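You operate a simulated robot arm through the tools that you are given. There is no shell and no other tool. Be economical: measure what you need, move in short steps, check, and stop when the job is done.

The job below is to be done with a simulated robot arm. You get a single attempt, and the scene is never put back.

JOB
Put things in order on the table top. At the end: the silver flour shaker stands where the silver small sieve stood; the flat can (marked "Tuna Flakes") from the table top is on the brown board; the silver small sieve is in the big grey bowl; the tall blue glass stands where the flat can stood; the mustard jar stands on top of the grey tin (marked "STRING"); whatever was shut is shut again. Leave all else as you found it, and nothing knocked over.
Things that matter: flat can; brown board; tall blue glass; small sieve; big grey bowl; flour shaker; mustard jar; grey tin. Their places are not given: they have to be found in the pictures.

The check looks at the end state, three seconds after you hand in, the way a careful person would. Anything else that was tipped, shoved, dropped, spilled or broken makes it a failure.

ROBOT AND FRAMES
A 5-joint arm with a two-finger parallel gripper, fixed in place. Base frame: the origin is at the foot of the arm, x ahead of it, y to its left, z up; the work surface is at about z = 0. Readings come in m, degrees, newtons and seconds.
With the tool pointing down near the work surface it reaches from about 0.26 to 0.68 m from the base axis. Its first joint turns from -66.0 to 66.0 degrees. The tool tilts only in the upright plane through the base axis and itself; it spins freely about its own axis. Payload 2.9 kg.
The tool frame sits at the grasp point between the pads (the TCP): z along the fingers, y along the line on which they close. The tips reach 0.03 m beyond it. Largest opening 0.11 m; finger width 0.02, thickness 0.01; the body of the gripper, 0.048 by 0.112 m, starts 0.055 m behind the TCP.
Orientation is that of the tool frame in the base frame, as a unit quaternion [x, y, z, w]. With the fingers straight down and closing along the base's y, the tool's x points along the base's -x, its y along +y and its z along -z.

CONTROLS
- The arm moves only by the tool move_arm. Its argument "targets" is text: rows parted by semicolons, each of 6 numbers parted by spaces: the shift along the tool's x, y, z in m, then the turn, a rotation vector about the tool's x, y, z in degrees. In form: tx ty tz ax ay az; .... A call has 1 to 10 rows; each row shifts and turns the commanded pose from where the row before left it, along the tool's axes as they then stand. "claw" is the closure in counts, from 0 (fully open) to 255 (shut), set as the call begins (left out, the last holds). Each row takes 0.2 s and may step no farther than 0.05 m and 8.6 degrees from the row before; otherwise, or with a gripper value out of range, the whole call is refused. Where a pose cannot be reached the arm comes as near as it can. A force on the tool above 40 N (or 10 N above the force at the start of the call, whichever is more), or a blocked arm, ends the call early, and 0.2 s more pass. Each finger travels about 0.108 m/s and halts on what it meets, pressing with about 45 N; the grip force reading is that of the motor and also rises with nothing between the fingers. The clock runs only during rows and for 0.2 s after the last one: add rows that do not move to give the fingers time. It gives the time, the measured TCP pose, the force on the tool (base axes), the opening and the grip force at its end, in the units of the frame above (readings bear some noise).
- Cameras (640 x 400 px; columns grow to the right, rows downward): "scene" is fixed at [0.0422, -0.503, 0.5786]; the picture's right is [0.46, -0.89, 0.00], its down [-0.68, -0.35, -0.64] and it looks along [0.57, 0.30, -0.76] (base axes); focal length 218 px, centre (320, 200). "wrist" rides on the gripper at [0.072, 0.017, -0.103] in the tool frame; the picture's right is [-0.23, 0.97, 0.00], its down [-0.76, -0.18, -0.62] and it looks along [-0.61, -0.14, 0.78] (tool axes); focal length 222 px, centre (320, 200).
- camera(camera): a new picture of that camera. The clock stands still meanwhile.
- locate(camera, pixels): for up to 12 pixels [column, row] of the newest picture of that camera ("zoom" is the newest enlarged one), the place [x, y, z] in the base frame of the surface seen there, good to about 0.002 m, but the place of the scene camera against the robot may be out by one fixed shift of up to 0.025 m in any direction. The clock stands still meanwhile.
- zoom(camera, box): a new picture of the part [left, top, right, bottom] of that camera's present view, enlarged. The clock stands still meanwhile.
- close_job(): hands the job in; it is judged then, once.

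Go step by step. Measure first, check grasps and placings, and put right what went wrong. The budget is 80 turns and 38 pictures, counting those below and the enlarged ones. Unless the task says otherwise, let go and move clear before handing in, and close with one line.

The tools are called after ">>>" by a JSON object that holds its "fn" and its "kwargs". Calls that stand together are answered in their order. move_arm: Moves the arm, as the interface text tells. Its arguments: {"type":"object","properties":{"targets":{"type":"string"},"claw":{"type":"number"}},"required":["targets"]} The other tools are called the same way: camera (camera) takes a picture; locate (camera, pixels) gives the place of the surface under pixels of a picture; zoom (camera, box) takes an enlarged picture of a part of a camera's view; close_job () hands the job in.

At the start:

```text
t: 0.0
tool_pos: [0.4857, 0.1527, 0.3209]
tool_rot: [0.0, 1.0, 0.0, 0.0]
contact_force: [0.3, -0.3, 0.3]
width: 0.11
grasp_force: 0.1
```

scene: 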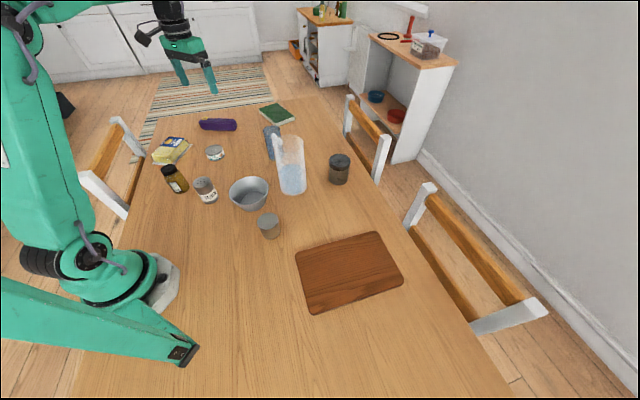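
wrist: 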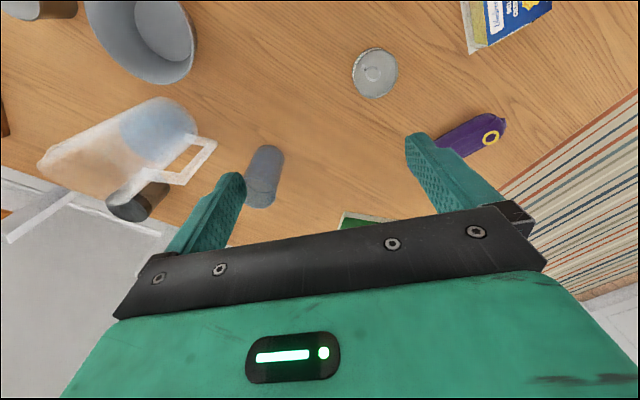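

The scene picture shows a bowl at (250,193), a jug at (290,165), a blue glass at (272,142), a flat can at (215,153), jars at (175,178) and (205,189), and small items at (268,224) and (338,168). I'll zoom in to tell them apart.

>>> {"fn": "zoom", "kwargs": {"camera": "scene", "box": [140, 90, 380, 240]}}

>>> {"fn": "locate", "kwargs": {"camera": "scene", "pixels": [[215, 150], [268, 217], [338, 160], [205, 182], [168, 169], [250, 196], [271, 129], [348, 270], [240, 270], [303, 275], [395, 270], [290, 140]]}}

```text
2.67 times, centred on (260, 165) of scene
```

zoom: 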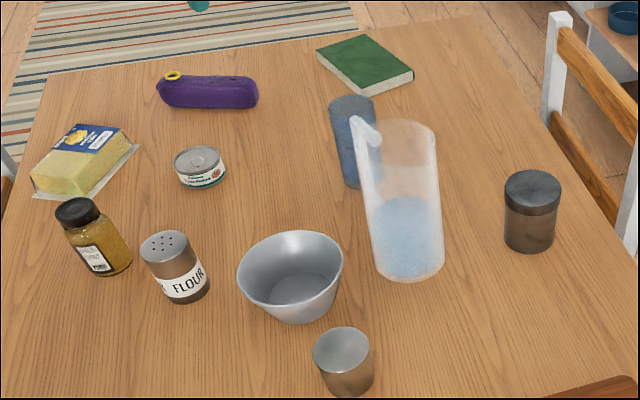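

```text
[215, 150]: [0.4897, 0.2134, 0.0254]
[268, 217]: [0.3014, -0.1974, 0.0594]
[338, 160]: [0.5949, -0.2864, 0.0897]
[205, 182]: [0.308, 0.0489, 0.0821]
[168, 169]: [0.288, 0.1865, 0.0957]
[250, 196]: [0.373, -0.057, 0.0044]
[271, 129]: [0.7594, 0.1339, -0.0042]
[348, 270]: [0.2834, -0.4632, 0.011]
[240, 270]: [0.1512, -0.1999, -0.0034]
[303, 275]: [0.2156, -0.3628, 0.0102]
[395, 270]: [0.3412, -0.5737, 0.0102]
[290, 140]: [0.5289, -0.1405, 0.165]
```

The shaker (marked FLOUR), mustard jar and can are clear. I'll look closer at the cup-like item at (268,224), the dark-lidded tin at (338,168) and the glass behind the jug.

>>> {"fn": "zoom", "kwargs": {"camera": "scene", "box": [240, 200, 300, 240]}}

>>> {"fn": "zoom", "kwargs": {"camera": "scene", "box": [250, 110, 370, 200]}}

>>> {"fn": "camera", "kwargs": {"camera": "wrist"}}

```text
10.00 times, centred on (270, 220) of scene
```

zoom: 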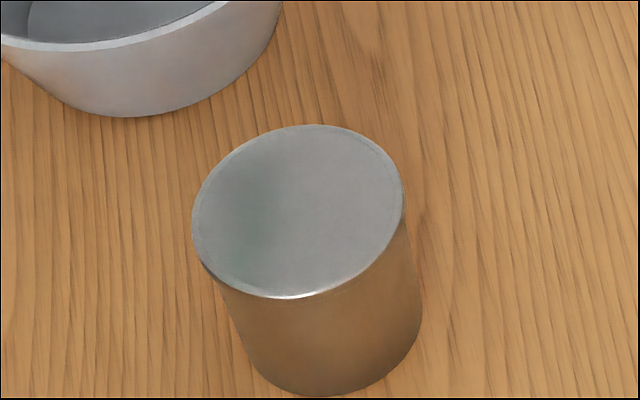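

```text
4.44 times, centred on (310, 155) of scene
```

zoom: 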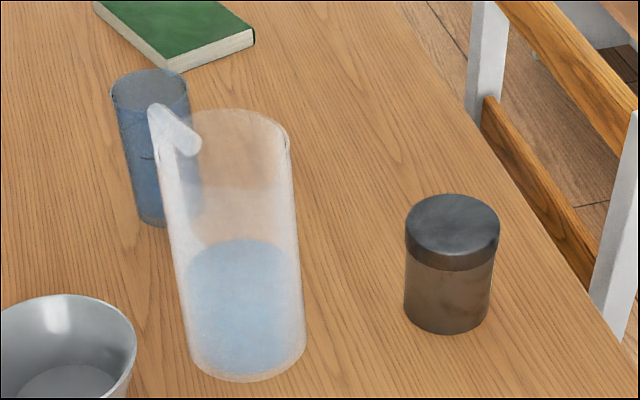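

```text
32 pictures are left
```

wrist: 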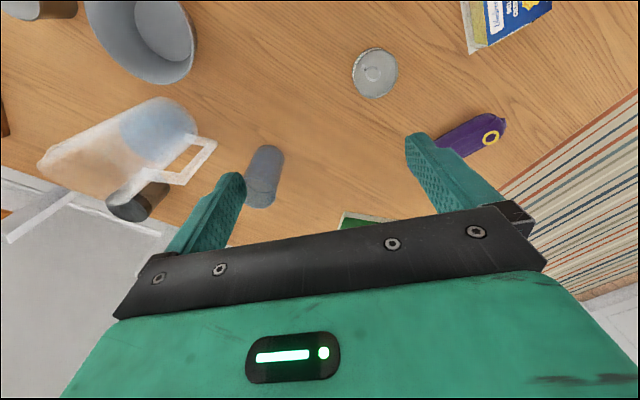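

The item at (268,224) seems to have a flat closed top, and no sieve is obvious yet. I'll calibrate with the wrist camera, using the can at (375,70), the glass at (265,155), the bowl and the cup.

>>> {"fn": "locate", "kwargs": {"camera": "wrist", "pixels": [[374, 72], [268, 150], [262, 200], [40, 15], [75, 8], [150, 20], [190, 50], [126, 208], [150, 195], [395, 72], [355, 75], [372, 50]]}}

>>> {"fn": "locate", "kwargs": {"camera": "scene", "pixels": [[215, 149], [208, 150], [223, 149], [270, 215], [260, 219], [281, 219], [268, 228], [272, 211], [265, 137], [275, 127], [268, 155], [277, 130]]}}

```text
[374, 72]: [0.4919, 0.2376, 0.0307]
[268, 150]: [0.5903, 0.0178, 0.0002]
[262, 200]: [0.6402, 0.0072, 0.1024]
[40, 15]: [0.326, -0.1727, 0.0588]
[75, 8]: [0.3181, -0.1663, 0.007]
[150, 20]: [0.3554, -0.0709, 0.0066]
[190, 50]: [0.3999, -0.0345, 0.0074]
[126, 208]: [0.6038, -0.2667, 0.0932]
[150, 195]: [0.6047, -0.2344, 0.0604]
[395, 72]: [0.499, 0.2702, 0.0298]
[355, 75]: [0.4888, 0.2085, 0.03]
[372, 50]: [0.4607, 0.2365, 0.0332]
```

```text
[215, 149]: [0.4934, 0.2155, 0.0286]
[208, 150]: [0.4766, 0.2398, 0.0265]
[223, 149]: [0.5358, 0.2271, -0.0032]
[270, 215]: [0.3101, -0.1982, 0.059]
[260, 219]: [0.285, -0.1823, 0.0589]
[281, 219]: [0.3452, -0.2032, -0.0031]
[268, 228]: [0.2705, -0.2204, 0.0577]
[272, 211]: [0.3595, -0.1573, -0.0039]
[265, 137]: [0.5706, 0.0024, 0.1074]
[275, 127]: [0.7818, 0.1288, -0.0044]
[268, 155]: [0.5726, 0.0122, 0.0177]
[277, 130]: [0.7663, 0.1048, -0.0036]
```

The silver item at (268,224) has a flat top at z≈0.058, and the dark one is ≈0.093 tall. Their labels face away from the scene camera, so I'll move beyond them and spin the wrist camera round to look back.

>>> {"fn": "move_arm", "kwargs": {"targets": "-0.016 -0.044 0 0 0 0;-0.016 -0.044 0 0 0 0;-0.016 -0.044 0 0 0 0;-0.016 -0.044 0 0 0 0;-0.016 -0.044 0 0 0 0;-0.016 -0.044 0 0 0 0;-0.016 -0.044 0 0 0 0;-0.016 -0.044 0 0 0 0;0 0 0 0 0 8.5;0 0 0 0 0 8.5"}}

>>> {"fn": "move_arm", "kwargs": {"targets": "0 0 0 0 0 8.5;0 0 0 0 0 8.5;0 0 0 0 0 8.5;0 0 0 0 0 8.5;0 0 0 0 0 8.5;0 0 0 0 0 8.5;0 0 0 0 0 8.5;0 0 0 0 0 8.5;0 0 0 0 0 8.5;0 0 0 0 0 8.5"}}

>>> {"fn": "move_arm", "kwargs": {"targets": "0 0 0 0 0 8.5;0 0 0 0 0 8.5;0 0 0 0 0 8.5;0 0 0 0 0 8.5;0 0 0 0 0 8.5;0 0 0 0 0 8.5;0 0 0 0 0 8.5;0 0 0 0 0 8.5;0 0 0 0 0 8"}}

>>> {"fn": "camera", "kwargs": {"camera": "wrist"}}

```text
t: 2.2
tool_pos: [0.5857, -0.191, 0.3063]
tool_rot: [0.148, 0.989, 0.0, 0.0]
contact_force: [-0.6, 0.3, -0.5]
width: 0.1099
grasp_force: 0.1
out of reach, approached as far as the arm can: row 7, 8
```

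```text
t: 4.4
tool_pos: [0.5856, -0.1907, 0.3069]
tool_rot: [0.778, 0.628, 0.0, 0.0]
contact_force: [-0.3, 0.1, -0.6]
width: 0.1098
grasp_force: 0.1
```

```text
t: 6.4
tool_pos: [0.5847, -0.1905, 0.3063]
tool_rot: [1.0, 0.016, 0.001, 0.001]
contact_force: [0.3, 0.4, 0.3]
width: 0.11
grasp_force: 0.1
```

```text
31 pictures are left
```

wrist: 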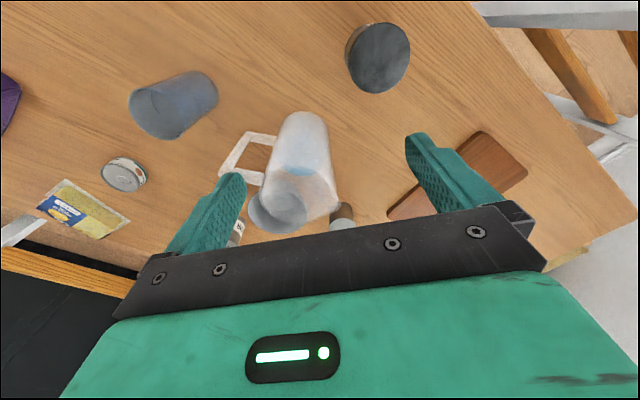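

The jug hides the silver item, which shows at (343,215). I'll move in toward −x and −y for a clear look.

>>> {"fn": "move_arm", "kwargs": {"targets": "-0.035 0.015 0.01 0 0 0;-0.035 0.015 0.01 0 0 0;-0.035 0.01 0.01 0 0 0;-0.03 0.01 0.01 0 0 0"}}

>>> {"fn": "camera", "kwargs": {"camera": "wrist"}}

```text
t: 7.4
tool_pos: [0.4552, -0.246, 0.2647]
tool_rot: [1.0, 0.018, 0.0, 0.0]
contact_force: [-0.2, 0.6, 0.9]
width: 0.1098
grasp_force: 0.0
```

```text
30 pictures are left
```

wrist: 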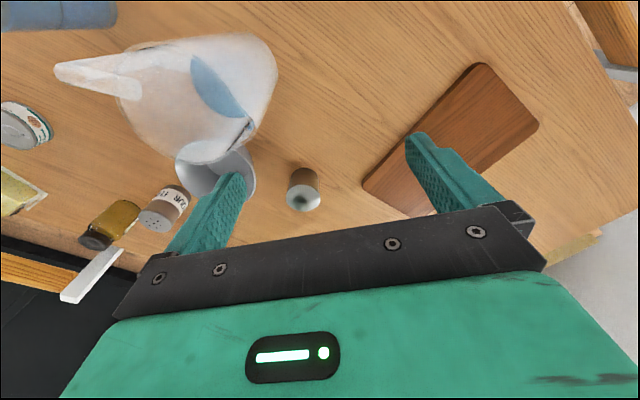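

No label shows on the silver item at (303,190). I'll zoom in on it.

>>> {"fn": "zoom", "kwargs": {"camera": "wrist", "box": [270, 155, 340, 225]}}

>>> {"fn": "locate", "kwargs": {"camera": "wrist", "pixels": [[303, 200], [303, 193], [290, 198], [316, 200], [302, 208], [300, 176]]}}

```text
5.71 times, centred on (305, 190) of wrist
```

zoom: 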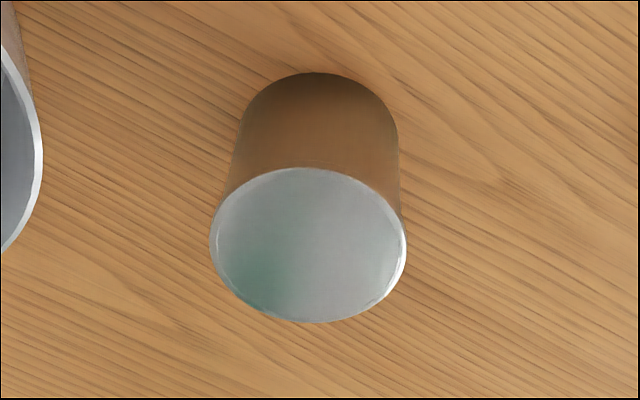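

```text
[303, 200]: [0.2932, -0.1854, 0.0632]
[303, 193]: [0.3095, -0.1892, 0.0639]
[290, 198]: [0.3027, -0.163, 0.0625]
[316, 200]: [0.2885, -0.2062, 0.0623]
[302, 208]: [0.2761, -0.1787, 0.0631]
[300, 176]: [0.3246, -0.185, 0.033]
```

The silver cylinder is unlabelled (flat top, z≈0.063, centre ≈ (0.293,-0.186)), so it should be the sieve. I'll check the dark tin's far side for the "STRING" mark.

>>> {"fn": "move_arm", "kwargs": {"targets": "0.021 0.029 0.016 0 0 0;0.021 0.029 0.016 0 0 0;0.021 0.029 0.016 0 0 0;0.021 0.029 0.016 0 0 0;0 0 0 0 0 8.5;0 0 0 0 0 8.5;0 0 0 0 0 8.5;0 0 0 0 0 8.5;0 0 0 0 0 8.5;0 0 0 0 0 8.5"}}

>>> {"fn": "camera", "kwargs": {"camera": "wrist"}}

```text
t: 9.6
tool_pos: [0.5397, -0.3582, 0.2035]
tool_rot: [0.974, -0.226, 0.001, 0.001]
contact_force: [0.0, -0.2, 0.1]
width: 0.1102
grasp_force: 0.0
out of reach, approached as far as the arm can: row 8, 9, 10
```

```text
28 pictures are left
```

wrist: 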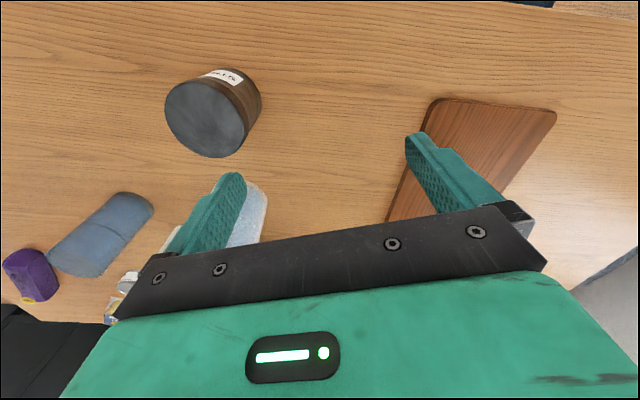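

A white label is on the dark tin at (222,76). I'll zoom in on it and locate the tin's top.

>>> {"fn": "zoom", "kwargs": {"camera": "wrist", "box": [150, 55, 280, 165]}}

>>> {"fn": "locate", "kwargs": {"camera": "wrist", "pixels": [[207, 120], [170, 122], [240, 118], [207, 150], [200, 86], [210, 60], [235, 155], [290, 120]]}}

```text
3.64 times, centred on (215, 110) of wrist
```

zoom: 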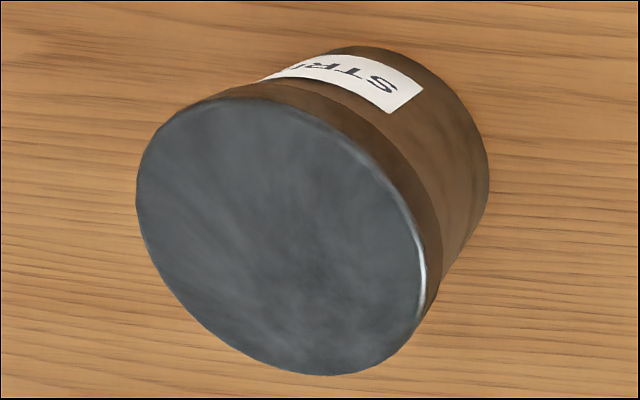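

```text
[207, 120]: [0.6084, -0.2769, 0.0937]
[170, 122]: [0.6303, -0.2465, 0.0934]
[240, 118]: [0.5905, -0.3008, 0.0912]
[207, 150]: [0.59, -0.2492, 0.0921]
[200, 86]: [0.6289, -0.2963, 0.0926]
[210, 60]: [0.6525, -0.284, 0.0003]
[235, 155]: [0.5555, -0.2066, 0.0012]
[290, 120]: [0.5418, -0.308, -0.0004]
```

The dark tin reads "STR…" and its top centre is ≈(0.610,-0.273,0.093). The sieve is the silver cylinder at ≈(0.297,-0.186), so I'll go above it with the fingers closing along base x.

>>> {"fn": "move_arm", "kwargs": {"targets": "-0.042 -0.0066 0 0 0 0;-0.042 -0.0066 0 0 0 0;-0.042 -0.0066 0 0 0 0;-0.042 -0.0066 0 0 0 0;-0.042 -0.0066 0 0 0 0;-0.042 -0.0066 0 0 0 0;-0.042 -0.0066 0 0 0 0;0 0 0 0 0 -8.5;0 0 0 0 0 -8.5;0 0 0 0 0 -8.5"}}

>>> {"fn": "move_arm", "kwargs": {"targets": "0 0 0 0 0 -8.5;0 0 0 0 0 -8.5;0 0 0 0 0 -8.5;0 0 0 0 0 -8.5;0 0 0 0 0 -8.5;0 0 0 0 0 -8.5;0 0 0 0 0 -8.5;0 0 0 0 0 -8.5;0 0 0 0 0 -8.5;0 0 0 0 0 -8.5"}}

```text
t: 11.8
tool_pos: [0.2903, -0.1913, 0.2023]
tool_rot: [1.0, -0.003, 0.001, 0.0]
contact_force: [-0.1, 0.0, -0.6]
width: 0.1099
grasp_force: 0.1
out of reach, approached as far as the arm can: row 4, 6
```

```text
t: 14.0
tool_pos: [0.2913, -0.1941, 0.2019]
tool_rot: [0.739, 0.673, 0.0, 0.0]
contact_force: [-0.4, -0.2, -0.1]
width: 0.1101
grasp_force: 0.1
```

The tool x azimuth is ≈85° with the tool nearly above the sieve. I'll square up and descend partway, then check with a picture.

>>> {"fn": "move_arm", "kwargs": {"targets": "0.008 0.005 0.03 0 0 -5.3;0 0 0.04 0 0 0;0 0 0 0 0 0"}}

>>> {"fn": "camera", "kwargs": {"camera": "wrist"}}

```text
t: 14.8
tool_pos: [0.2965, -0.1863, 0.132]
tool_rot: [0.709, 0.705, 0.0, 0.0]
contact_force: [0.6, -0.5, 0.8]
width: 0.1099
grasp_force: 0.1
```

```text
26 pictures are left
```

wrist: 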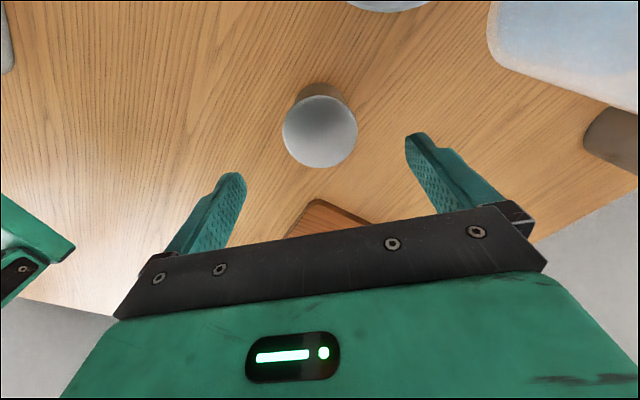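

The sieve's top is centred near (320,131), between the fingers. I'll locate its edges.

>>> {"fn": "locate", "kwargs": {"camera": "wrist", "pixels": [[320, 131], [285, 131], [355, 131], [320, 99], [320, 163], [375, 2], [400, 1], [420, 2]]}}

```text
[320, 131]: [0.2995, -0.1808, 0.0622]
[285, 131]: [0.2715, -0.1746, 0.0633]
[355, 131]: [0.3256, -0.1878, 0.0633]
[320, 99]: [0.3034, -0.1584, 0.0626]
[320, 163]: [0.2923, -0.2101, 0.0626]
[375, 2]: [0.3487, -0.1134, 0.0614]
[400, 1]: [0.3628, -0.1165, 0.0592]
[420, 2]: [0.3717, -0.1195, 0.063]
```

The sieve's centre is (0.299,-0.184) and its diameter ≈0.055. I'll descend to z≈0.05, grip and lift.

>>> {"fn": "move_arm", "kwargs": {"targets": "0.002 0.002 0.04 0 0 0;0 0 0.04 0 0 0;0 0 0 0 0 0"}}

>>> {"fn": "move_arm", "kwargs": {"targets": "0 0 0 0 0 0;0 0 0 0 0 0;0 0 0 0 0 0;0 0 0 0 0 0", "claw": 255}}

>>> {"fn": "move_arm", "kwargs": {"targets": "0 0 -0.05 0 0 0;0 0 -0.05 0 0 0;0 0 -0.05 0 0 0;0 0 0 0 0 0"}}

>>> {"fn": "camera", "kwargs": {"camera": "scene"}}

```text
t: 15.6
tool_pos: [0.2978, -0.1842, 0.0503]
tool_rot: [0.708, 0.706, 0.001, 0.0]
contact_force: [1.3, -0.6, -0.7]
width: 0.11
grasp_force: 0.0
```

```text
t: 16.6
tool_pos: [0.2984, -0.1835, 0.0523]
tool_rot: [0.708, 0.706, 0.0, 0.0]
contact_force: [-0.5, 0.1, -0.2]
width: 0.0562
grasp_force: 44.9
```

```text
t: 17.6
tool_pos: [0.2952, -0.1802, 0.2021]
tool_rot: [0.708, 0.706, 0.0, 0.0]
contact_force: [1.2, -0.4, -0.8]
width: 0.0556
grasp_force: 45.3
```

```text
25 pictures are left
```

scene: 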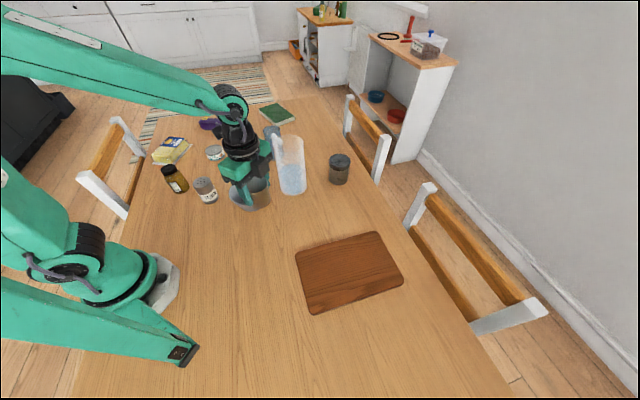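

The sieve is held (width 0.0556). I'll spin the wrist camera toward the bowl to measure it.

>>> {"fn": "move_arm", "kwargs": {"targets": "0.035 0 0 0 0 -8.5;0.035 0 0 0 0 -8.5;0 0 0 0 0 -8.5;0 0 0 0 0 -8.5;0 0 0 0 0 -8.5;0 0 0 0 0 -8.5;0 0 0 0 0 -8.5;0 0 0 0 0 -8.5;0 0 0 0 0 -8.5;0 0 0 0 0 -8.5"}}

>>> {"fn": "camera", "kwargs": {"camera": "wrist"}}

```text
t: 19.8
tool_pos: [0.2936, -0.115, 0.2012]
tool_rot: [0.044, 0.999, 0.0, 0.0]
contact_force: [0.9, 0.4, -0.7]
width: 0.0562
grasp_force: 44.8
```

```text
24 pictures are left
```

wrist: 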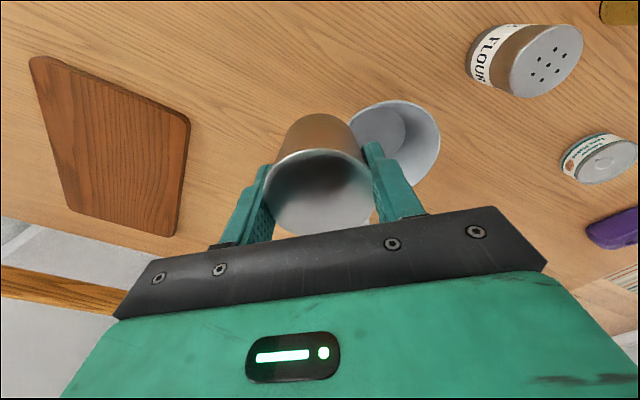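

The bowl is at (395,140), the shaker at (545,60) and the can at (605,155). I'll locate their edges.

>>> {"fn": "locate", "kwargs": {"camera": "wrist", "pixels": [[395, 103], [437, 140], [425, 176], [370, 107], [420, 113], [380, 130], [398, 130], [376, 112], [400, 145], [553, 60], [515, 75], [575, 40]]}}

>>> {"fn": "locate", "kwargs": {"camera": "wrist", "pixels": [[548, 93], [540, 28], [603, 160], [578, 170], [633, 155], [610, 146], [188, 122], [32, 62], [175, 232], [72, 205], [110, 150], [433, 120]]}}

```text
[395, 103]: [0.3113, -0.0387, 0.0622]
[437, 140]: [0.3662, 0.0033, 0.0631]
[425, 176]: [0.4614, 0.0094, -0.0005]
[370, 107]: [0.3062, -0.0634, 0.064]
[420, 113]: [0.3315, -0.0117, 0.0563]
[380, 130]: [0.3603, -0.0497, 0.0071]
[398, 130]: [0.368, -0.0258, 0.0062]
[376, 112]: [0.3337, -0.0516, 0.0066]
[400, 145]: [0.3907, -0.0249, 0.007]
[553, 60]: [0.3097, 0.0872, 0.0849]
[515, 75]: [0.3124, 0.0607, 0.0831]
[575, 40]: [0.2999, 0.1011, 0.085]
```

```text
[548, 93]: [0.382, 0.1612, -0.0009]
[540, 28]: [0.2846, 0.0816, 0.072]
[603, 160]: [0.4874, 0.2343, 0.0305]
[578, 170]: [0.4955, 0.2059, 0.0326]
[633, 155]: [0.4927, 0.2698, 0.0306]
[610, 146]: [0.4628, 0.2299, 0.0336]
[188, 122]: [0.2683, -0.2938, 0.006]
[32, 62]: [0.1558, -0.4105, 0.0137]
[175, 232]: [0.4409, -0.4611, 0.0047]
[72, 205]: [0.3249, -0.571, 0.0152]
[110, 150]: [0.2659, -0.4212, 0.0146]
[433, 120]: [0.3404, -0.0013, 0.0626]
```

The bowl rim fits a circle centred at (0.3685,-0.057) with r≈0.061, rim z 0.063 and floor z 0.007. I'll move over it, then lower in stages.

>>> {"fn": "move_arm", "kwargs": {"targets": "-0.0348 0.0321 0 0 0 0;-0.0348 0.0321 0 0 0 0;0 0 0 0 0 0;0 0 0.04 0 0 0;0 0 0 0 0 0"}}

>>> {"fn": "camera", "kwargs": {"camera": "wrist"}}

```text
t: 21.0
tool_pos: [0.3721, -0.0578, 0.1604]
tool_rot: [0.046, 0.999, 0.0, 0.0]
contact_force: [0.9, 0.2, -1.3]
width: 0.0559
grasp_force: 45.1
```

```text
23 pictures are left
```

wrist: 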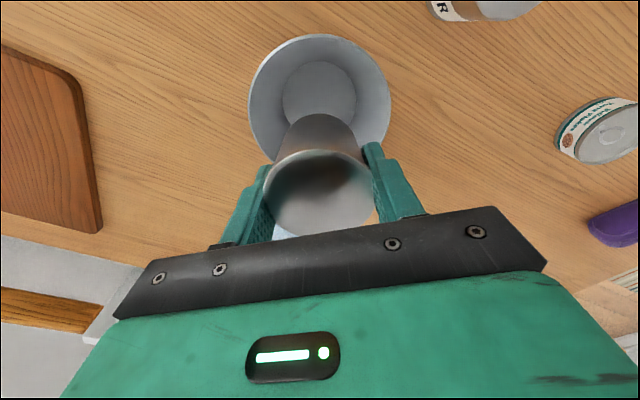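

The bowl is fully visible. I'll refine its centre from rim and floor pixels.

>>> {"fn": "locate", "kwargs": {"camera": "wrist", "pixels": [[251, 100], [388, 105], [318, 37], [275, 52], [365, 50], [286, 95], [354, 95], [318, 64], [470, 10], [605, 138]]}}

```text
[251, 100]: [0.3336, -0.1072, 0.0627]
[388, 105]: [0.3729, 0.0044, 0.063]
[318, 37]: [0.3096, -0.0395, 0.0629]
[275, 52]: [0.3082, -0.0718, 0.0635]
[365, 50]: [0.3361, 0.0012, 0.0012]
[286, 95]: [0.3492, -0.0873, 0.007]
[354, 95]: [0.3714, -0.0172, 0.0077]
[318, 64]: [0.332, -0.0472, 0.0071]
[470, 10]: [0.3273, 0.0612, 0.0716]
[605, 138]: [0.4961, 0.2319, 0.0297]
```

The bowl centre is confirmed at (0.3685,-0.0568). I'll correct by −3.5 mm in x and lower the sieve to the floor.

>>> {"fn": "move_arm", "kwargs": {"targets": "0.0035 0.001 0.03 0 0 0;0 0 0.03 0 0 0;0 0 0.025 0 0 0;0 0 0.012 0 0 0;0 0 0 0 0 0"}}

```text
t: 22.2
tool_pos: [0.3649, -0.0569, 0.0645]
tool_rot: [0.045, 0.999, 0.0, 0.0]
contact_force: [-0.9, 0.3, -0.8]
width: 0.0559
grasp_force: 45.3
```

The sieve is about 5 mm above the floor with no contact. I'll lower the rest in small steps.

>>> {"fn": "move_arm", "kwargs": {"targets": "-0.0015 0 0.002 0 0 0;0 0 0.002 0 0 0;0 0 0.001 0 0 0;0 0 0 0 0 0"}}

```text
t: 23.2
tool_pos: [0.3682, -0.0565, 0.06]
tool_rot: [0.045, 0.999, 0.0, 0.0]
contact_force: [0.3, 0.1, -1.8]
width: 0.0555
grasp_force: 45.2
```

Height 0.060 is right at the floor. I'll open a little (to ≈0.066), wait, then lift.

>>> {"fn": "move_arm", "kwargs": {"targets": "0 0 0 0 0 0;0 0 0 0 0 0", "claw": 103}}

>>> {"fn": "move_arm", "kwargs": {"targets": "0 0 -0.01 0 0 0;0 0 -0.02 0 0 0;0 0 -0.04 0 0 0;0 0 -0.05 0 0 0;0 0 -0.02 0 0 0;0 0 0 0 0 0"}}

>>> {"fn": "camera", "kwargs": {"camera": "wrist"}}

```text
t: 23.8
tool_pos: [0.368, -0.0556, 0.0596]
tool_rot: [0.046, 0.999, 0.0, 0.0]
contact_force: [0.3, -0.5, 0.0]
width: 0.0655
grasp_force: 0.0
```

```text
t: 25.2
tool_pos: [0.3694, -0.0562, 0.2011]
tool_rot: [0.046, 0.999, 0.001, 0.0]
contact_force: [-0.8, -0.2, 0.2]
width: 0.0657
grasp_force: 0.1
```

```text
22 pictures are left
```

wrist: 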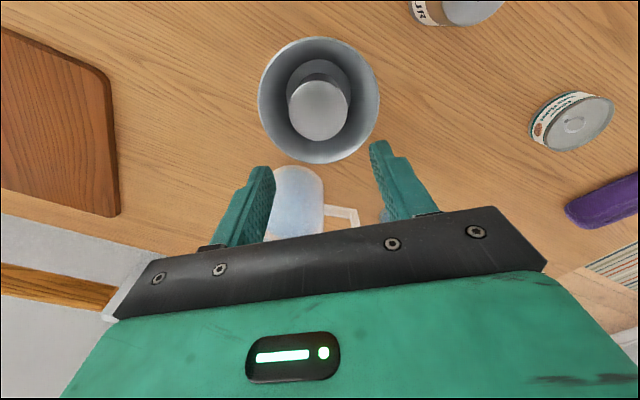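

The sieve stands in the bowl. Next I'll move above the shaker with the fingers open and measure it.

>>> {"fn": "move_arm", "kwargs": {"targets": "0.0202 0.0301 0 0 0 0;0.0202 0.0301 0 0 0 0;0.0202 0.0301 0 0 0 0;0.0202 0.0301 0 0 0 0;0 0 0 0 0 0", "claw": 0}}

>>> {"fn": "camera", "kwargs": {"camera": "wrist"}}

```text
t: 26.4
tool_pos: [0.2975, 0.0709, 0.2007]
tool_rot: [0.045, 0.999, -0.001, 0.0]
contact_force: [0.3, -0.6, -0.6]
width: 0.1101
grasp_force: 0.1
```

```text
21 pictures are left
```

wrist: 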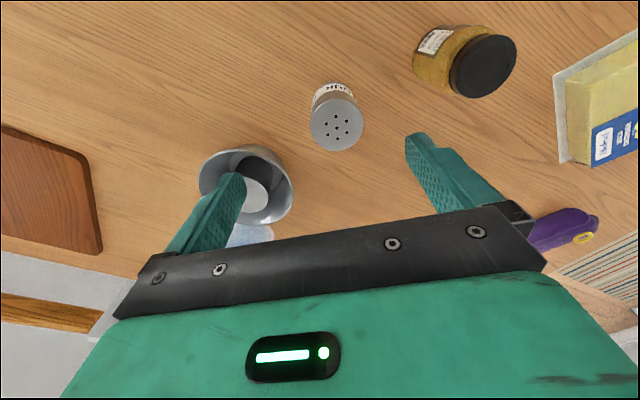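

The shaker top is at (336,122) and the mustard lid at (484,66). I'll locate their edges.

>>> {"fn": "locate", "kwargs": {"camera": "wrist", "pixels": [[336, 122], [311, 125], [361, 120], [335, 98], [338, 148], [484, 66], [453, 72], [514, 62], [480, 37], [487, 95], [420, 40], [322, 90]]}}

```text
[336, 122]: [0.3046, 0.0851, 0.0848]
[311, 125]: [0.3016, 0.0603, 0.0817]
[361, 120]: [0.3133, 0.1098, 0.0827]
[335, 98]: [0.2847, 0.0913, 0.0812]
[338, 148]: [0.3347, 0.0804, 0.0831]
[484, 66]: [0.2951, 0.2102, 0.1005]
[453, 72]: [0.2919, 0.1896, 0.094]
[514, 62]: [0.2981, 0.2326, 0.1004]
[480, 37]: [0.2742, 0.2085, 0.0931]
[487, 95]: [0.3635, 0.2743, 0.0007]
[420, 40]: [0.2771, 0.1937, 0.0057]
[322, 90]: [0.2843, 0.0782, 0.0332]
```

The shaker is centred at (0.308,0.085) with a 0.05 diameter. I'll descend to z≈0.055 with the fingers closing along y.

>>> {"fn": "move_arm", "kwargs": {"targets": "-0.0092 0.0149 0 0 0 0;0 0 0.05 0 0 0;0 0 0.05 0 0 0;0 0 0.045 0 0 0;0 0 0 0 0 0"}}

>>> {"fn": "move_arm", "kwargs": {"targets": "0 0 0 0 0 0;0 0 0 0 0 0;0 0 0 0 0 0;0 0 0 0 0 0", "claw": 255}}

```text
t: 27.6
tool_pos: [0.3083, 0.0837, 0.0577]
tool_rot: [0.045, 0.999, -0.001, -0.001]
contact_force: [-0.1, 0.6, 0.7]
width: 0.1097
grasp_force: 0.0
```

```text
t: 28.6
tool_pos: [0.3077, 0.0829, 0.0585]
tool_rot: [0.045, 0.999, 0.0, 0.001]
contact_force: [0.3, 0.1, -0.8]
width: 0.0527
grasp_force: 45.1
```

It's gripped (width 0.0527). I'll lift and carry it to the sieve's old spot (0.298,-0.184).

>>> {"fn": "move_arm", "kwargs": {"targets": "0 0 -0.02 0 0 0;0 0 -0.05 0 0 0;0 0 -0.05 0 0 0;0 0 -0.02 0 0 0;0 0 0 0 0 0"}}

>>> {"fn": "move_arm", "kwargs": {"targets": "-0.0022 -0.0445 0 0 0 0;-0.0022 -0.0445 0 0 0 0;-0.0022 -0.0445 0 0 0 0;-0.0022 -0.0445 0 0 0 0;-0.0022 -0.0445 0 0 0 0;-0.0022 -0.0445 0 0 0 0;0 0 0 0 0 0;0 0 0.04 0 0 0;0 0 0.04 0 0 0;0 0 0 0 0 0"}}

```text
t: 29.8
tool_pos: [0.3092, 0.0835, 0.1967]
tool_rot: [0.045, 0.999, 0.0, 0.0]
contact_force: [-0.4, 0.0, -1.2]
width: 0.0526
grasp_force: 45.8
```

```text
t: 32.0
tool_pos: [0.2997, -0.1818, 0.1142]
tool_rot: [0.045, 0.999, 0.0, 0.0]
contact_force: [0.0, -0.2, -0.8]
width: 0.0528
grasp_force: 45.1
```

It's over the spot. I'll lower to just above grasp height and then the last few mm.

>>> {"fn": "move_arm", "kwargs": {"targets": "0.001 -0.0015 0.03 0 0 0;0 0 0.018 0 0 0;0 0 0.005 0 0 0;0 0 0 0 0 0"}}

```text
t: 33.0
tool_pos: [0.2978, -0.1823, 0.0605]
tool_rot: [0.046, 0.999, 0.0, 0.0]
contact_force: [0.0, 0.2, -1.8]
width: 0.0527
grasp_force: 44.7
```

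It's about 2–7 mm above the table. I'll lower gently and watch the force.

>>> {"fn": "move_arm", "kwargs": {"targets": "0 0 0.002 0 0 0;0 0 0.0015 0 0 0;0 0 0 0 0 0;0 0 0 0 0 0"}}

>>> {"fn": "move_arm", "kwargs": {"targets": "0 0 0.0015 0 0 0;0 0 0 0 0 0;0 0 0 0 0 0"}}

```text
t: 34.0
tool_pos: [0.2968, -0.1827, 0.0583]
tool_rot: [0.046, 0.999, 0.0, 0.001]
contact_force: [0.5, 0.2, -0.7]
width: 0.0528
grasp_force: 44.7
```

```text
t: 34.8
tool_pos: [0.297, -0.1834, 0.0581]
tool_rot: [0.046, 0.999, 0.001, 0.0]
contact_force: [1.8, 2.5, 8.4]
width: 0.0527
grasp_force: 44.7
```

Contact force rose to 8 N, so the shaker is on the table. I'll release and lift.

>>> {"fn": "move_arm", "kwargs": {"targets": "0 0 0 0 0 0;0 0 0 0 0 0;0 0 0 0 0 0", "claw": 90}}

>>> {"fn": "move_arm", "kwargs": {"targets": "0 0 -0.02 0 0 0;0 0 -0.05 0 0 0;0 0 -0.05 0 0 0;0 0 -0.04 0 0 0;0 0 0 0 0 0"}}

>>> {"fn": "camera", "kwargs": {"camera": "scene"}}

```text
t: 35.6
tool_pos: [0.2965, -0.1811, 0.0575]
tool_rot: [0.046, 0.999, 0.0, -0.001]
contact_force: [-0.5, 0.7, 0.8]
width: 0.0712
grasp_force: 0.0
```

```text
t: 36.8
tool_pos: [0.2938, -0.1847, 0.2147]
tool_rot: [0.045, 0.999, 0.0, 0.0]
contact_force: [0.3, 0.7, 0.7]
width: 0.0713
grasp_force: 0.1
```

```text
20 pictures are left
```

scene: 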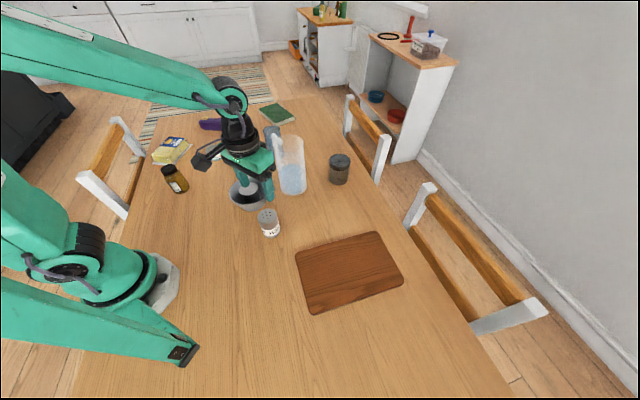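

The shaker now stands at the sieve's old spot (268,224). Next I'll head for the can near (0.493,0.238).

>>> {"fn": "move_arm", "kwargs": {"targets": "-0.014 0.0419 0 0 0 0;-0.014 0.0419 0 0 0 0;-0.014 0.0419 0 0 0 0;-0.014 0.0419 0 0 0 0;-0.014 0.0419 0 0 0 0;-0.014 0.0419 0 0 0 0;-0.014 0.0419 0 0 0 0;-0.014 0.0419 0 0 0 0;-0.014 0.0419 0 0 0 0;-0.014 0.0419 0 0 0 0", "claw": 0}}

>>> {"fn": "camera", "kwargs": {"camera": "wrist"}}

```text
t: 39.0
tool_pos: [0.4733, 0.2201, 0.2162]
tool_rot: [0.046, 0.999, 0.0, 0.0]
contact_force: [0.1, 0.5, 0.2]
width: 0.11
grasp_force: 0.2
```

```text
19 pictures are left
```

wrist: 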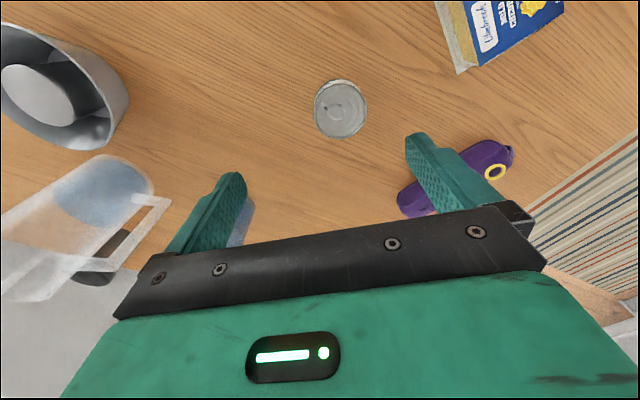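

>>> {"fn": "locate", "kwargs": {"camera": "wrist", "pixels": [[340, 110], [315, 108], [365, 107], [340, 83], [341, 135], [445, 60], [400, 200], [440, 215]]}}

```text
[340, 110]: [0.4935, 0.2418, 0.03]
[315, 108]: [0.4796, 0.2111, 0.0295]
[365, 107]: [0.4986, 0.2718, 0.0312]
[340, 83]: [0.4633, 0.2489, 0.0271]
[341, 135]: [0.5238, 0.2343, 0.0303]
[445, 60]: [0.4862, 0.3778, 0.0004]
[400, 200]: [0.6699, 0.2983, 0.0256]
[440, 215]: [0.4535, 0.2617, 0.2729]
```

The can's centre is (0.492,0.241), its top z 0.03 and its diameter ≈0.063. I'll descend over it.

>>> {"fn": "move_arm", "kwargs": {"targets": "-0.0171 0.0226 0 0 0 0;0 0 0.05 0 0 0;0 0 0.05 0 0 0;0 0 0.05 0 0 0;0 0 0.02 0 0 0;0 0 0 0 0 0"}}

```text
t: 40.4
tool_pos: [0.4904, 0.2417, 0.0477]
tool_rot: [0.045, 0.999, 0.0, 0.001]
contact_force: [-0.1, 0.3, -0.4]
width: 0.1098
grasp_force: 0.0
```

>>> {"fn": "move_arm", "kwargs": {"targets": "-0.001 0 0.007 0 0 0;0 0 0.005 0 0 0;0 0 0 0 0 0"}}

>>> {"fn": "move_arm", "kwargs": {"targets": "0 0 0 0 0 0;0 0 0 0 0 0;0 0 0 0 0 0;0 0 0 0 0 0", "claw": 255}}

>>> {"fn": "move_arm", "kwargs": {"targets": "0 0 -0.02 0 0 0;0 0 -0.05 0 0 0;0 0 -0.05 0 0 0;0 0 -0.05 0 0 0;0 0 -0.03 0 0 0;0 0 0 0 0 0"}}

```text
t: 41.2
tool_pos: [0.493, 0.2407, 0.0336]
tool_rot: [0.046, 0.999, 0.0, -0.001]
contact_force: [0.1, -0.5, 0.3]
width: 0.11
grasp_force: 0.1
```

```text
t: 42.2
tool_pos: [0.4934, 0.2406, 0.0342]
tool_rot: [0.045, 0.999, 0.0, 0.0]
contact_force: [-0.1, 0.0, 0.9]
width: 0.0667
grasp_force: 45.2
```

```text
t: 43.6
tool_pos: [0.4937, 0.2423, 0.238]
tool_rot: [0.045, 0.999, 0.0, 0.0]
contact_force: [-0.7, 0.4, -1.3]
width: 0.0666
grasp_force: 45.4
```

The can is held at 0.0667 width. I'll carry it high toward the board, to around (0.31,-0.42).

>>> {"fn": "move_arm", "kwargs": {"targets": "0.0084 -0.045 0 0 0 0;0.0084 -0.045 0 0 0 0;0.0084 -0.045 0 0 0 0;0.0084 -0.045 0 0 0 0;0.0084 -0.045 0 0 0 0;0.0084 -0.045 0 0 0 0;0.0084 -0.045 0 0 0 0;0.0084 -0.045 0 0 0 0;0.0084 -0.045 0 0 0 0;0.0084 -0.045 0 0 0 0"}}

>>> {"fn": "move_arm", "kwargs": {"targets": "0.0084 -0.045 0 0 0 0;0.0084 -0.045 0 0 0 0;0.0084 -0.045 0 0 0 0;0.0084 -0.045 0 0 0 0;0.0084 -0.045 0 0 0 0;0 0 0.05 0 0 0;0 0 0.05 0 0 0;0 0 0 0 0 0"}}

>>> {"fn": "camera", "kwargs": {"camera": "wrist"}}

```text
t: 45.8
tool_pos: [0.368, -0.2003, 0.2352]
tool_rot: [0.045, 0.999, 0.0, 0.0]
contact_force: [-0.1, -1.4, -0.5]
width: 0.0666
grasp_force: 45.6
```

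```text
t: 47.6
tool_pos: [0.306, -0.42, 0.1343]
tool_rot: [0.045, 0.999, 0.0, -0.001]
contact_force: [-0.5, 0.0, -1.5]
width: 0.0669
grasp_force: 45.0
```

```text
18 pictures are left
```

wrist: 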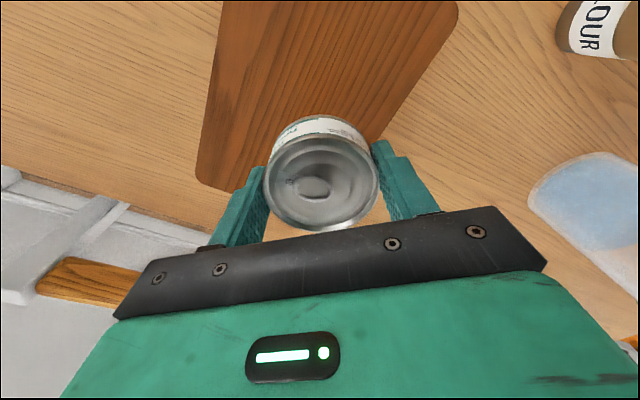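

The board lies under the can. I'll check its edges and top height.

>>> {"fn": "locate", "kwargs": {"camera": "wrist", "pixels": [[320, 50], [455, 12], [205, 180], [225, 10], [400, 100], [260, 120], [375, 138], [240, 186]]}}

```text
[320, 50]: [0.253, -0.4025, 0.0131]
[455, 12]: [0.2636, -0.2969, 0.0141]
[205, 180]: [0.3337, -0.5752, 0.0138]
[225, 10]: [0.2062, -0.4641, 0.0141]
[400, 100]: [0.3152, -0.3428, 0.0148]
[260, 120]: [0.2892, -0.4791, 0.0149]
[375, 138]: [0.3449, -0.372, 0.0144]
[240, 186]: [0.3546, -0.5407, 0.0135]
```

The board top is z≈0.014. I'll shift slightly toward its centre and lower toward TCP z≈0.048.

>>> {"fn": "move_arm", "kwargs": {"targets": "0.0146 -0.0163 0.02 0 0 0;0 0 0.04 0 0 0;0 0 0.02 0 0 0;0 0 0 0 0 0"}}

```text
t: 48.6
tool_pos: [0.2908, -0.433, 0.0543]
tool_rot: [0.045, 0.999, 0.0, 0.0]
contact_force: [-0.2, 0.2, -1.0]
width: 0.0669
grasp_force: 44.6
```

>>> {"fn": "move_arm", "kwargs": {"targets": "0 0 0.003 0 0 0;0 0 0.002 0 0 0;0 0 0 0 0 0"}}

>>> {"fn": "move_arm", "kwargs": {"targets": "0 0 0.0015 0 0 0;0 0 0 0 0 0"}}

```text
t: 49.4
tool_pos: [0.2903, -0.4335, 0.05]
tool_rot: [0.045, 0.999, 0.0, 0.0]
contact_force: [-0.8, -0.1, -1.0]
width: 0.0668
grasp_force: 45.6
```

```text
t: 50.0
tool_pos: [0.2895, -0.4322, 0.0491]
tool_rot: [0.045, 0.999, 0.0, 0.0]
contact_force: [0.0, 0.6, -0.6]
width: 0.067
grasp_force: 44.9
```

No contact yet at z 0.049. I'll take one more small step down.

>>> {"fn": "move_arm", "kwargs": {"targets": "0 0 0.0015 0 0 0;0 0 0 0 0 0"}}

```text
t: 50.6
tool_pos: [0.2903, -0.4335, 0.0467]
tool_rot: [0.045, 0.999, 0.0, 0.0]
contact_force: [-3.2, 2.6, 10.2]
width: 0.0668
grasp_force: 44.9
```

The can touches the board (10 N). I'll release and lift away.

>>> {"fn": "move_arm", "kwargs": {"targets": "0 0 0 0 0 0;0 0 0 0 0 0;0 0 0 0 0 0", "claw": 50}}

>>> {"fn": "move_arm", "kwargs": {"targets": "0 0 -0.02 0 0 0;0 0 -0.05 0 0 0;0 0 -0.05 0 0 0;0 0 -0.05 0 0 0;0 0 -0.03 0 0 0;0 0 0 0 0 0"}}

>>> {"fn": "camera", "kwargs": {"camera": "wrist"}}

```text
t: 51.4
tool_pos: [0.2903, -0.4337, 0.0478]
tool_rot: [0.045, 0.999, 0.0, 0.0]
contact_force: [-0.3, 0.2, -0.9]
width: 0.0886
grasp_force: 0.1
```

```text
t: 52.8
tool_pos: [0.29, -0.4368, 0.2498]
tool_rot: [0.046, 0.999, 0.0, 0.0]
contact_force: [0.3, 0.1, -0.7]
width: 0.0884
grasp_force: 0.1
```

```text
17 pictures are left
```

wrist: 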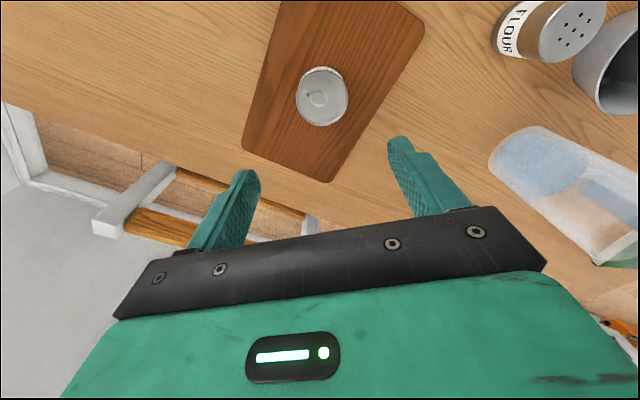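

The can sits on the board at (322,95). Next is the glass, going round the near side of the jug.

>>> {"fn": "move_arm", "kwargs": {"targets": "-0.0029 0.0471 0 0 0 0;-0.0029 0.0471 0 0 0 0;-0.0029 0.0471 0 0 0 0;-0.0029 0.0471 0 0 0 0;-0.0029 0.0471 0 0 0 0;-0.0029 0.0471 0 0 0 0;-0.0029 0.0471 0 0 0 0;-0.0029 0.0471 0 0 0 0;-0.0029 0.0471 0 0 0 0;-0.0029 0.0471 0 0 0 0", "claw": 0}}

>>> {"fn": "move_arm", "kwargs": {"targets": "-0.0423 0.0037 0 0 0 0;-0.0423 0.0037 0 0 0 0;-0.0423 0.0037 0 0 0 0;-0.0423 0.0037 0 0 0 0;0 0 0 0 0 0"}}

>>> {"fn": "camera", "kwargs": {"camera": "wrist"}}

```text
t: 55.0
tool_pos: [0.364, 0.0334, 0.2467]
tool_rot: [0.046, 0.999, 0.0, 0.0]
contact_force: [-0.2, 0.6, -0.2]
width: 0.1097
grasp_force: 0.0
```

```text
t: 56.2
tool_pos: [0.5355, 0.0291, 0.2459]
tool_rot: [0.045, 0.999, 0.0, 0.0]
contact_force: [0.3, -0.4, 0.6]
width: 0.1099
grasp_force: 0.1
```

```text
16 pictures are left
```

wrist: 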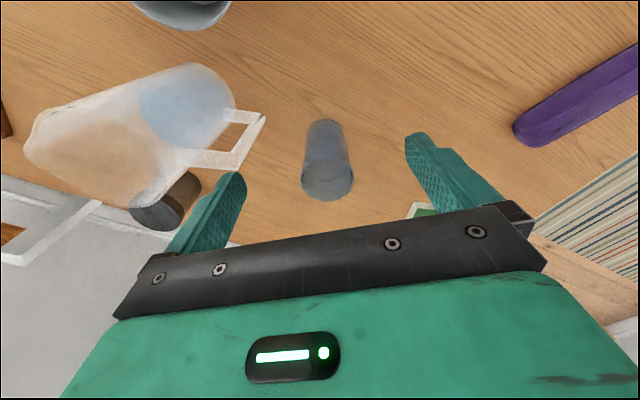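

The glass rim is centred at about (329,181) and its base at (323,130). I'll locate the rim and also the jug handle.

>>> {"fn": "locate", "kwargs": {"camera": "wrist", "pixels": [[329, 163], [330, 199], [303, 181], [353, 180], [323, 122], [309, 135], [338, 132], [322, 150], [265, 116], [235, 165], [200, 75], [130, 200]]}}

>>> {"fn": "zoom", "kwargs": {"camera": "wrist", "box": [270, 100, 390, 215]}}

```text
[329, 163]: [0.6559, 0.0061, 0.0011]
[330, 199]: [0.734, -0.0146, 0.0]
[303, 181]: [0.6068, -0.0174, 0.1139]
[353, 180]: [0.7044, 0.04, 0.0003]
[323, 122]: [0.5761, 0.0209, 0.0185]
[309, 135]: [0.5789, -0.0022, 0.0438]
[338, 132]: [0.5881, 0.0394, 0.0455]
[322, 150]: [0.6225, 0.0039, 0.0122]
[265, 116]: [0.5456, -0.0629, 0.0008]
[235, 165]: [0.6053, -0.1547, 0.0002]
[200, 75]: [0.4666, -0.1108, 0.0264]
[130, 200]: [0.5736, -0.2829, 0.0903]
```

```text
3.48 times, centred on (330, 158) of wrist
```

zoom: 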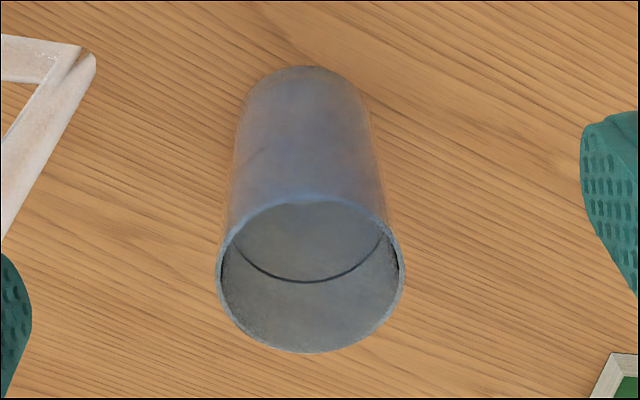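

The glass's rim height is ambiguous because the pixels fell inside it. I'll locate more points on the enlarged picture.

>>> {"fn": "locate", "kwargs": {"camera": "zoom", "pixels": [[310, 195], [310, 201], [219, 270], [403, 275], [310, 350], [310, 230], [310, 320], [305, 70], [305, 100], [305, 150], [240, 150], [372, 150]]}}

```text
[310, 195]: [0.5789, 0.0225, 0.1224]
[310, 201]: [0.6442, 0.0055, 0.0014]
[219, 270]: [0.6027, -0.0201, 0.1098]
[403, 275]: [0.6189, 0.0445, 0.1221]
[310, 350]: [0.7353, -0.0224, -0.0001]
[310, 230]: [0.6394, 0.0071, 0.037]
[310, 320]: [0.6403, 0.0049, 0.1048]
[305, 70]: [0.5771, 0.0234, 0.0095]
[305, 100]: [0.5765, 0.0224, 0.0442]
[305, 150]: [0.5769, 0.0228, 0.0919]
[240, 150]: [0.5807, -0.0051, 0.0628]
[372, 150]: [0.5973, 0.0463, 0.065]
```

The glass is a straight cylinder: axis ≈(0.608,0.0145), r≈0.033, height ≈0.13. I'll check how close the jug handle is to the left finger's path.

>>> {"fn": "locate", "kwargs": {"camera": "wrist", "pixels": [[258, 117], [248, 138], [237, 158], [262, 114], [232, 163], [243, 150], [210, 157], [240, 116]]}}

```text
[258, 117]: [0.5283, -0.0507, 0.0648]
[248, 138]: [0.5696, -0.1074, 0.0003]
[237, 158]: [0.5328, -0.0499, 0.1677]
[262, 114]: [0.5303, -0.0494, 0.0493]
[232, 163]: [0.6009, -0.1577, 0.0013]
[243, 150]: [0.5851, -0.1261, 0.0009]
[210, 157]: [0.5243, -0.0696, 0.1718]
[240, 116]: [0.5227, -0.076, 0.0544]
```

The handle's end is at (0.531,-0.049), clear of the finger at x≈0.60. I'll move over the glass and descend.

>>> {"fn": "move_arm", "kwargs": {"targets": "-0.0367 -0.004 0 0 0 0;-0.0367 -0.004 0 0 0 0;0 0 0.03 0 0 0;0 0 0.03 0 0 0;0 0 0 0 0 0"}}

>>> {"fn": "camera", "kwargs": {"camera": "wrist"}}

```text
t: 57.4
tool_pos: [0.6042, 0.0181, 0.1891]
tool_rot: [0.045, 0.999, 0.0, 0.0]
contact_force: [-0.3, -0.5, 0.1]
width: 0.11
grasp_force: 0.1
```

```text
14 pictures are left
```

wrist: 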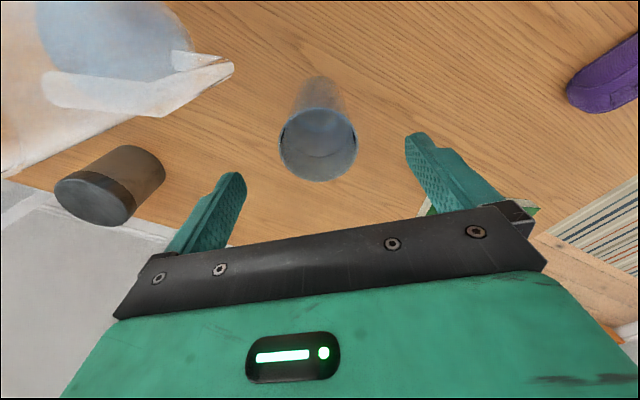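

The rim centre (318,145) matches the projected grasp axis exactly. I'll descend to z≈0.088 and grip.

>>> {"fn": "move_arm", "kwargs": {"targets": "0 0 0.05 0 0 0;0 0 0.05 0 0 0;0 0 0 0 0 0"}}

>>> {"fn": "move_arm", "kwargs": {"targets": "0 0 0 0 0 0;0 0 0 0 0 0;0 0 0 0 0 0;0 0 0 0 0 0", "claw": 255}}

```text
t: 58.2
tool_pos: [0.6013, 0.0191, 0.0868]
tool_rot: [0.045, 0.999, 0.0, 0.0]
contact_force: [-0.2, 0.5, 0.4]
width: 0.1099
grasp_force: 0.0
```

```text
t: 59.2
tool_pos: [0.6014, 0.0192, 0.0872]
tool_rot: [0.046, 0.999, 0.0, 0.0]
contact_force: [-0.7, 0.2, 0.8]
width: 0.0651
grasp_force: 45.0
```

It's gripped (0.0651). I'll lift and carry it to the can's old place (0.492,0.241).

>>> {"fn": "move_arm", "kwargs": {"targets": "0 0 -0.02 0 0 0;0 0 -0.04 0 0 0;0 0 -0.04 0 0 0;0 0 0 0 0 0"}}

>>> {"fn": "move_arm", "kwargs": {"targets": "0.0219 0.0352 0 0 0 0;0.0219 0.0352 0 0 0 0;0.0219 0.0352 0 0 0 0;0.0219 0.0352 0 0 0 0;0.0219 0.0352 0 0 0 0;0.0219 0.0352 0 0 0 0;0 0 0.04 0 0 0;0 0 0.04 0 0 0;0 0 0 0 0 0"}}

```text
t: 60.2
tool_pos: [0.6067, 0.0179, 0.1846]
tool_rot: [0.045, 0.999, 0.0, -0.001]
contact_force: [-0.4, -0.3, -2.4]
width: 0.0653
grasp_force: 45.0
```

```text
t: 62.2
tool_pos: [0.4969, 0.24, 0.1082]
tool_rot: [0.045, 0.999, 0.0, 0.0]
contact_force: [-0.5, 0.2, -1.2]
width: 0.0647
grasp_force: 45.2
```

I'll make a small x correction (−5 mm) and lower close to the table.

>>> {"fn": "move_arm", "kwargs": {"targets": "0.005 0.001 0.01 0 0 0;0 0 0.006 0 0 0;0 0 0 0 0 0"}}

>>> {"fn": "move_arm", "kwargs": {"targets": "0 0 0.002 0 0 0;0 0 0 0 0 0"}}

```text
t: 63.0
tool_pos: [0.4904, 0.2416, 0.0914]
tool_rot: [0.044, 0.999, 0.0, 0.001]
contact_force: [0.5, 0.6, -2.2]
width: 0.0648
grasp_force: 44.7
```

```text
t: 63.6
tool_pos: [0.4907, 0.2411, 0.0901]
tool_rot: [0.045, 0.999, 0.0, 0.001]
contact_force: [-0.8, 0.2, -2.2]
width: 0.0649
grasp_force: 45.1
```

>>> {"fn": "move_arm", "kwargs": {"targets": "0 0 0.0015 0 0 0;0 0 0 0 0 0"}}

>>> {"fn": "move_arm", "kwargs": {"targets": "0 0 0.001 0 0 0;0 0 0 0 0 0"}}

```text
t: 64.2
tool_pos: [0.4894, 0.2404, 0.0876]
tool_rot: [0.045, 0.999, 0.001, 0.001]
contact_force: [0.4, -0.3, -2.3]
width: 0.0645
grasp_force: 44.5
```

```text
t: 64.8
tool_pos: [0.4889, 0.2403, 0.0871]
tool_rot: [0.045, 0.999, 0.0, 0.0]
contact_force: [0.2, 0.1, -2.1]
width: 0.0648
grasp_force: 45.0
```

No contact yet. I'll take another small step down.

>>> {"fn": "move_arm", "kwargs": {"targets": "0 0 0.001 0 0 0;0 0 0 0 0 0"}}

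>>> {"fn": "move_arm", "kwargs": {"targets": "0 0 0.001 0 0 0;0 0 0 0 0 0"}}

```text
t: 65.4
tool_pos: [0.4892, 0.241, 0.0875]
tool_rot: [0.046, 0.999, 0.0, 0.001]
contact_force: [-1.6, -4.0, 10.5]
width: 0.0645
grasp_force: 45.2
```

```text
t: 66.0
tool_pos: [0.4894, 0.242, 0.087]
tool_rot: [0.046, 0.999, 0.001, 0.001]
contact_force: [-4.9, -6.1, 25.0]
width: 0.0644
grasp_force: 45.1
```

The glass has landed; the last step pressed 25 N. I'll back off slightly, release and lift.

>>> {"fn": "move_arm", "kwargs": {"targets": "0 0 -0.001 0 0 0;0 0 0 0 0 0"}}

>>> {"fn": "move_arm", "kwargs": {"targets": "0 0 0 0 0 0;0 0 0 0 0 0;0 0 0 0 0 0", "claw": 30}}

>>> {"fn": "move_arm", "kwargs": {"targets": "0 0 -0.02 0 0 0;0 0 -0.05 0 0 0;0 0 -0.05 0 0 0;0 0 -0.02 0 0 0;0 0 0 0 0 0"}}

>>> {"fn": "camera", "kwargs": {"camera": "scene"}}

```text
t: 66.6
tool_pos: [0.4887, 0.2418, 0.0858]
tool_rot: [0.045, 0.999, 0.0, 0.003]
contact_force: [-0.6, 0.0, 23.6]
width: 0.0648
grasp_force: 44.9
```

```text
t: 67.4
tool_pos: [0.4898, 0.2417, 0.0847]
tool_rot: [0.046, 0.999, -0.001, -0.001]
contact_force: [0.1, 1.1, -0.7]
width: 0.0972
grasp_force: 0.0
```

```text
t: 68.6
tool_pos: [0.4875, 0.2403, 0.228]
tool_rot: [0.046, 0.999, 0.0, 0.0]
contact_force: [-0.2, -0.3, 0.6]
width: 0.0971
grasp_force: 0.1
```

```text
13 pictures are left
```

scene: 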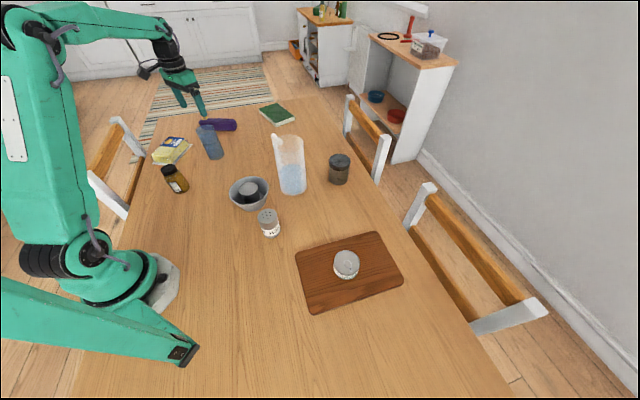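

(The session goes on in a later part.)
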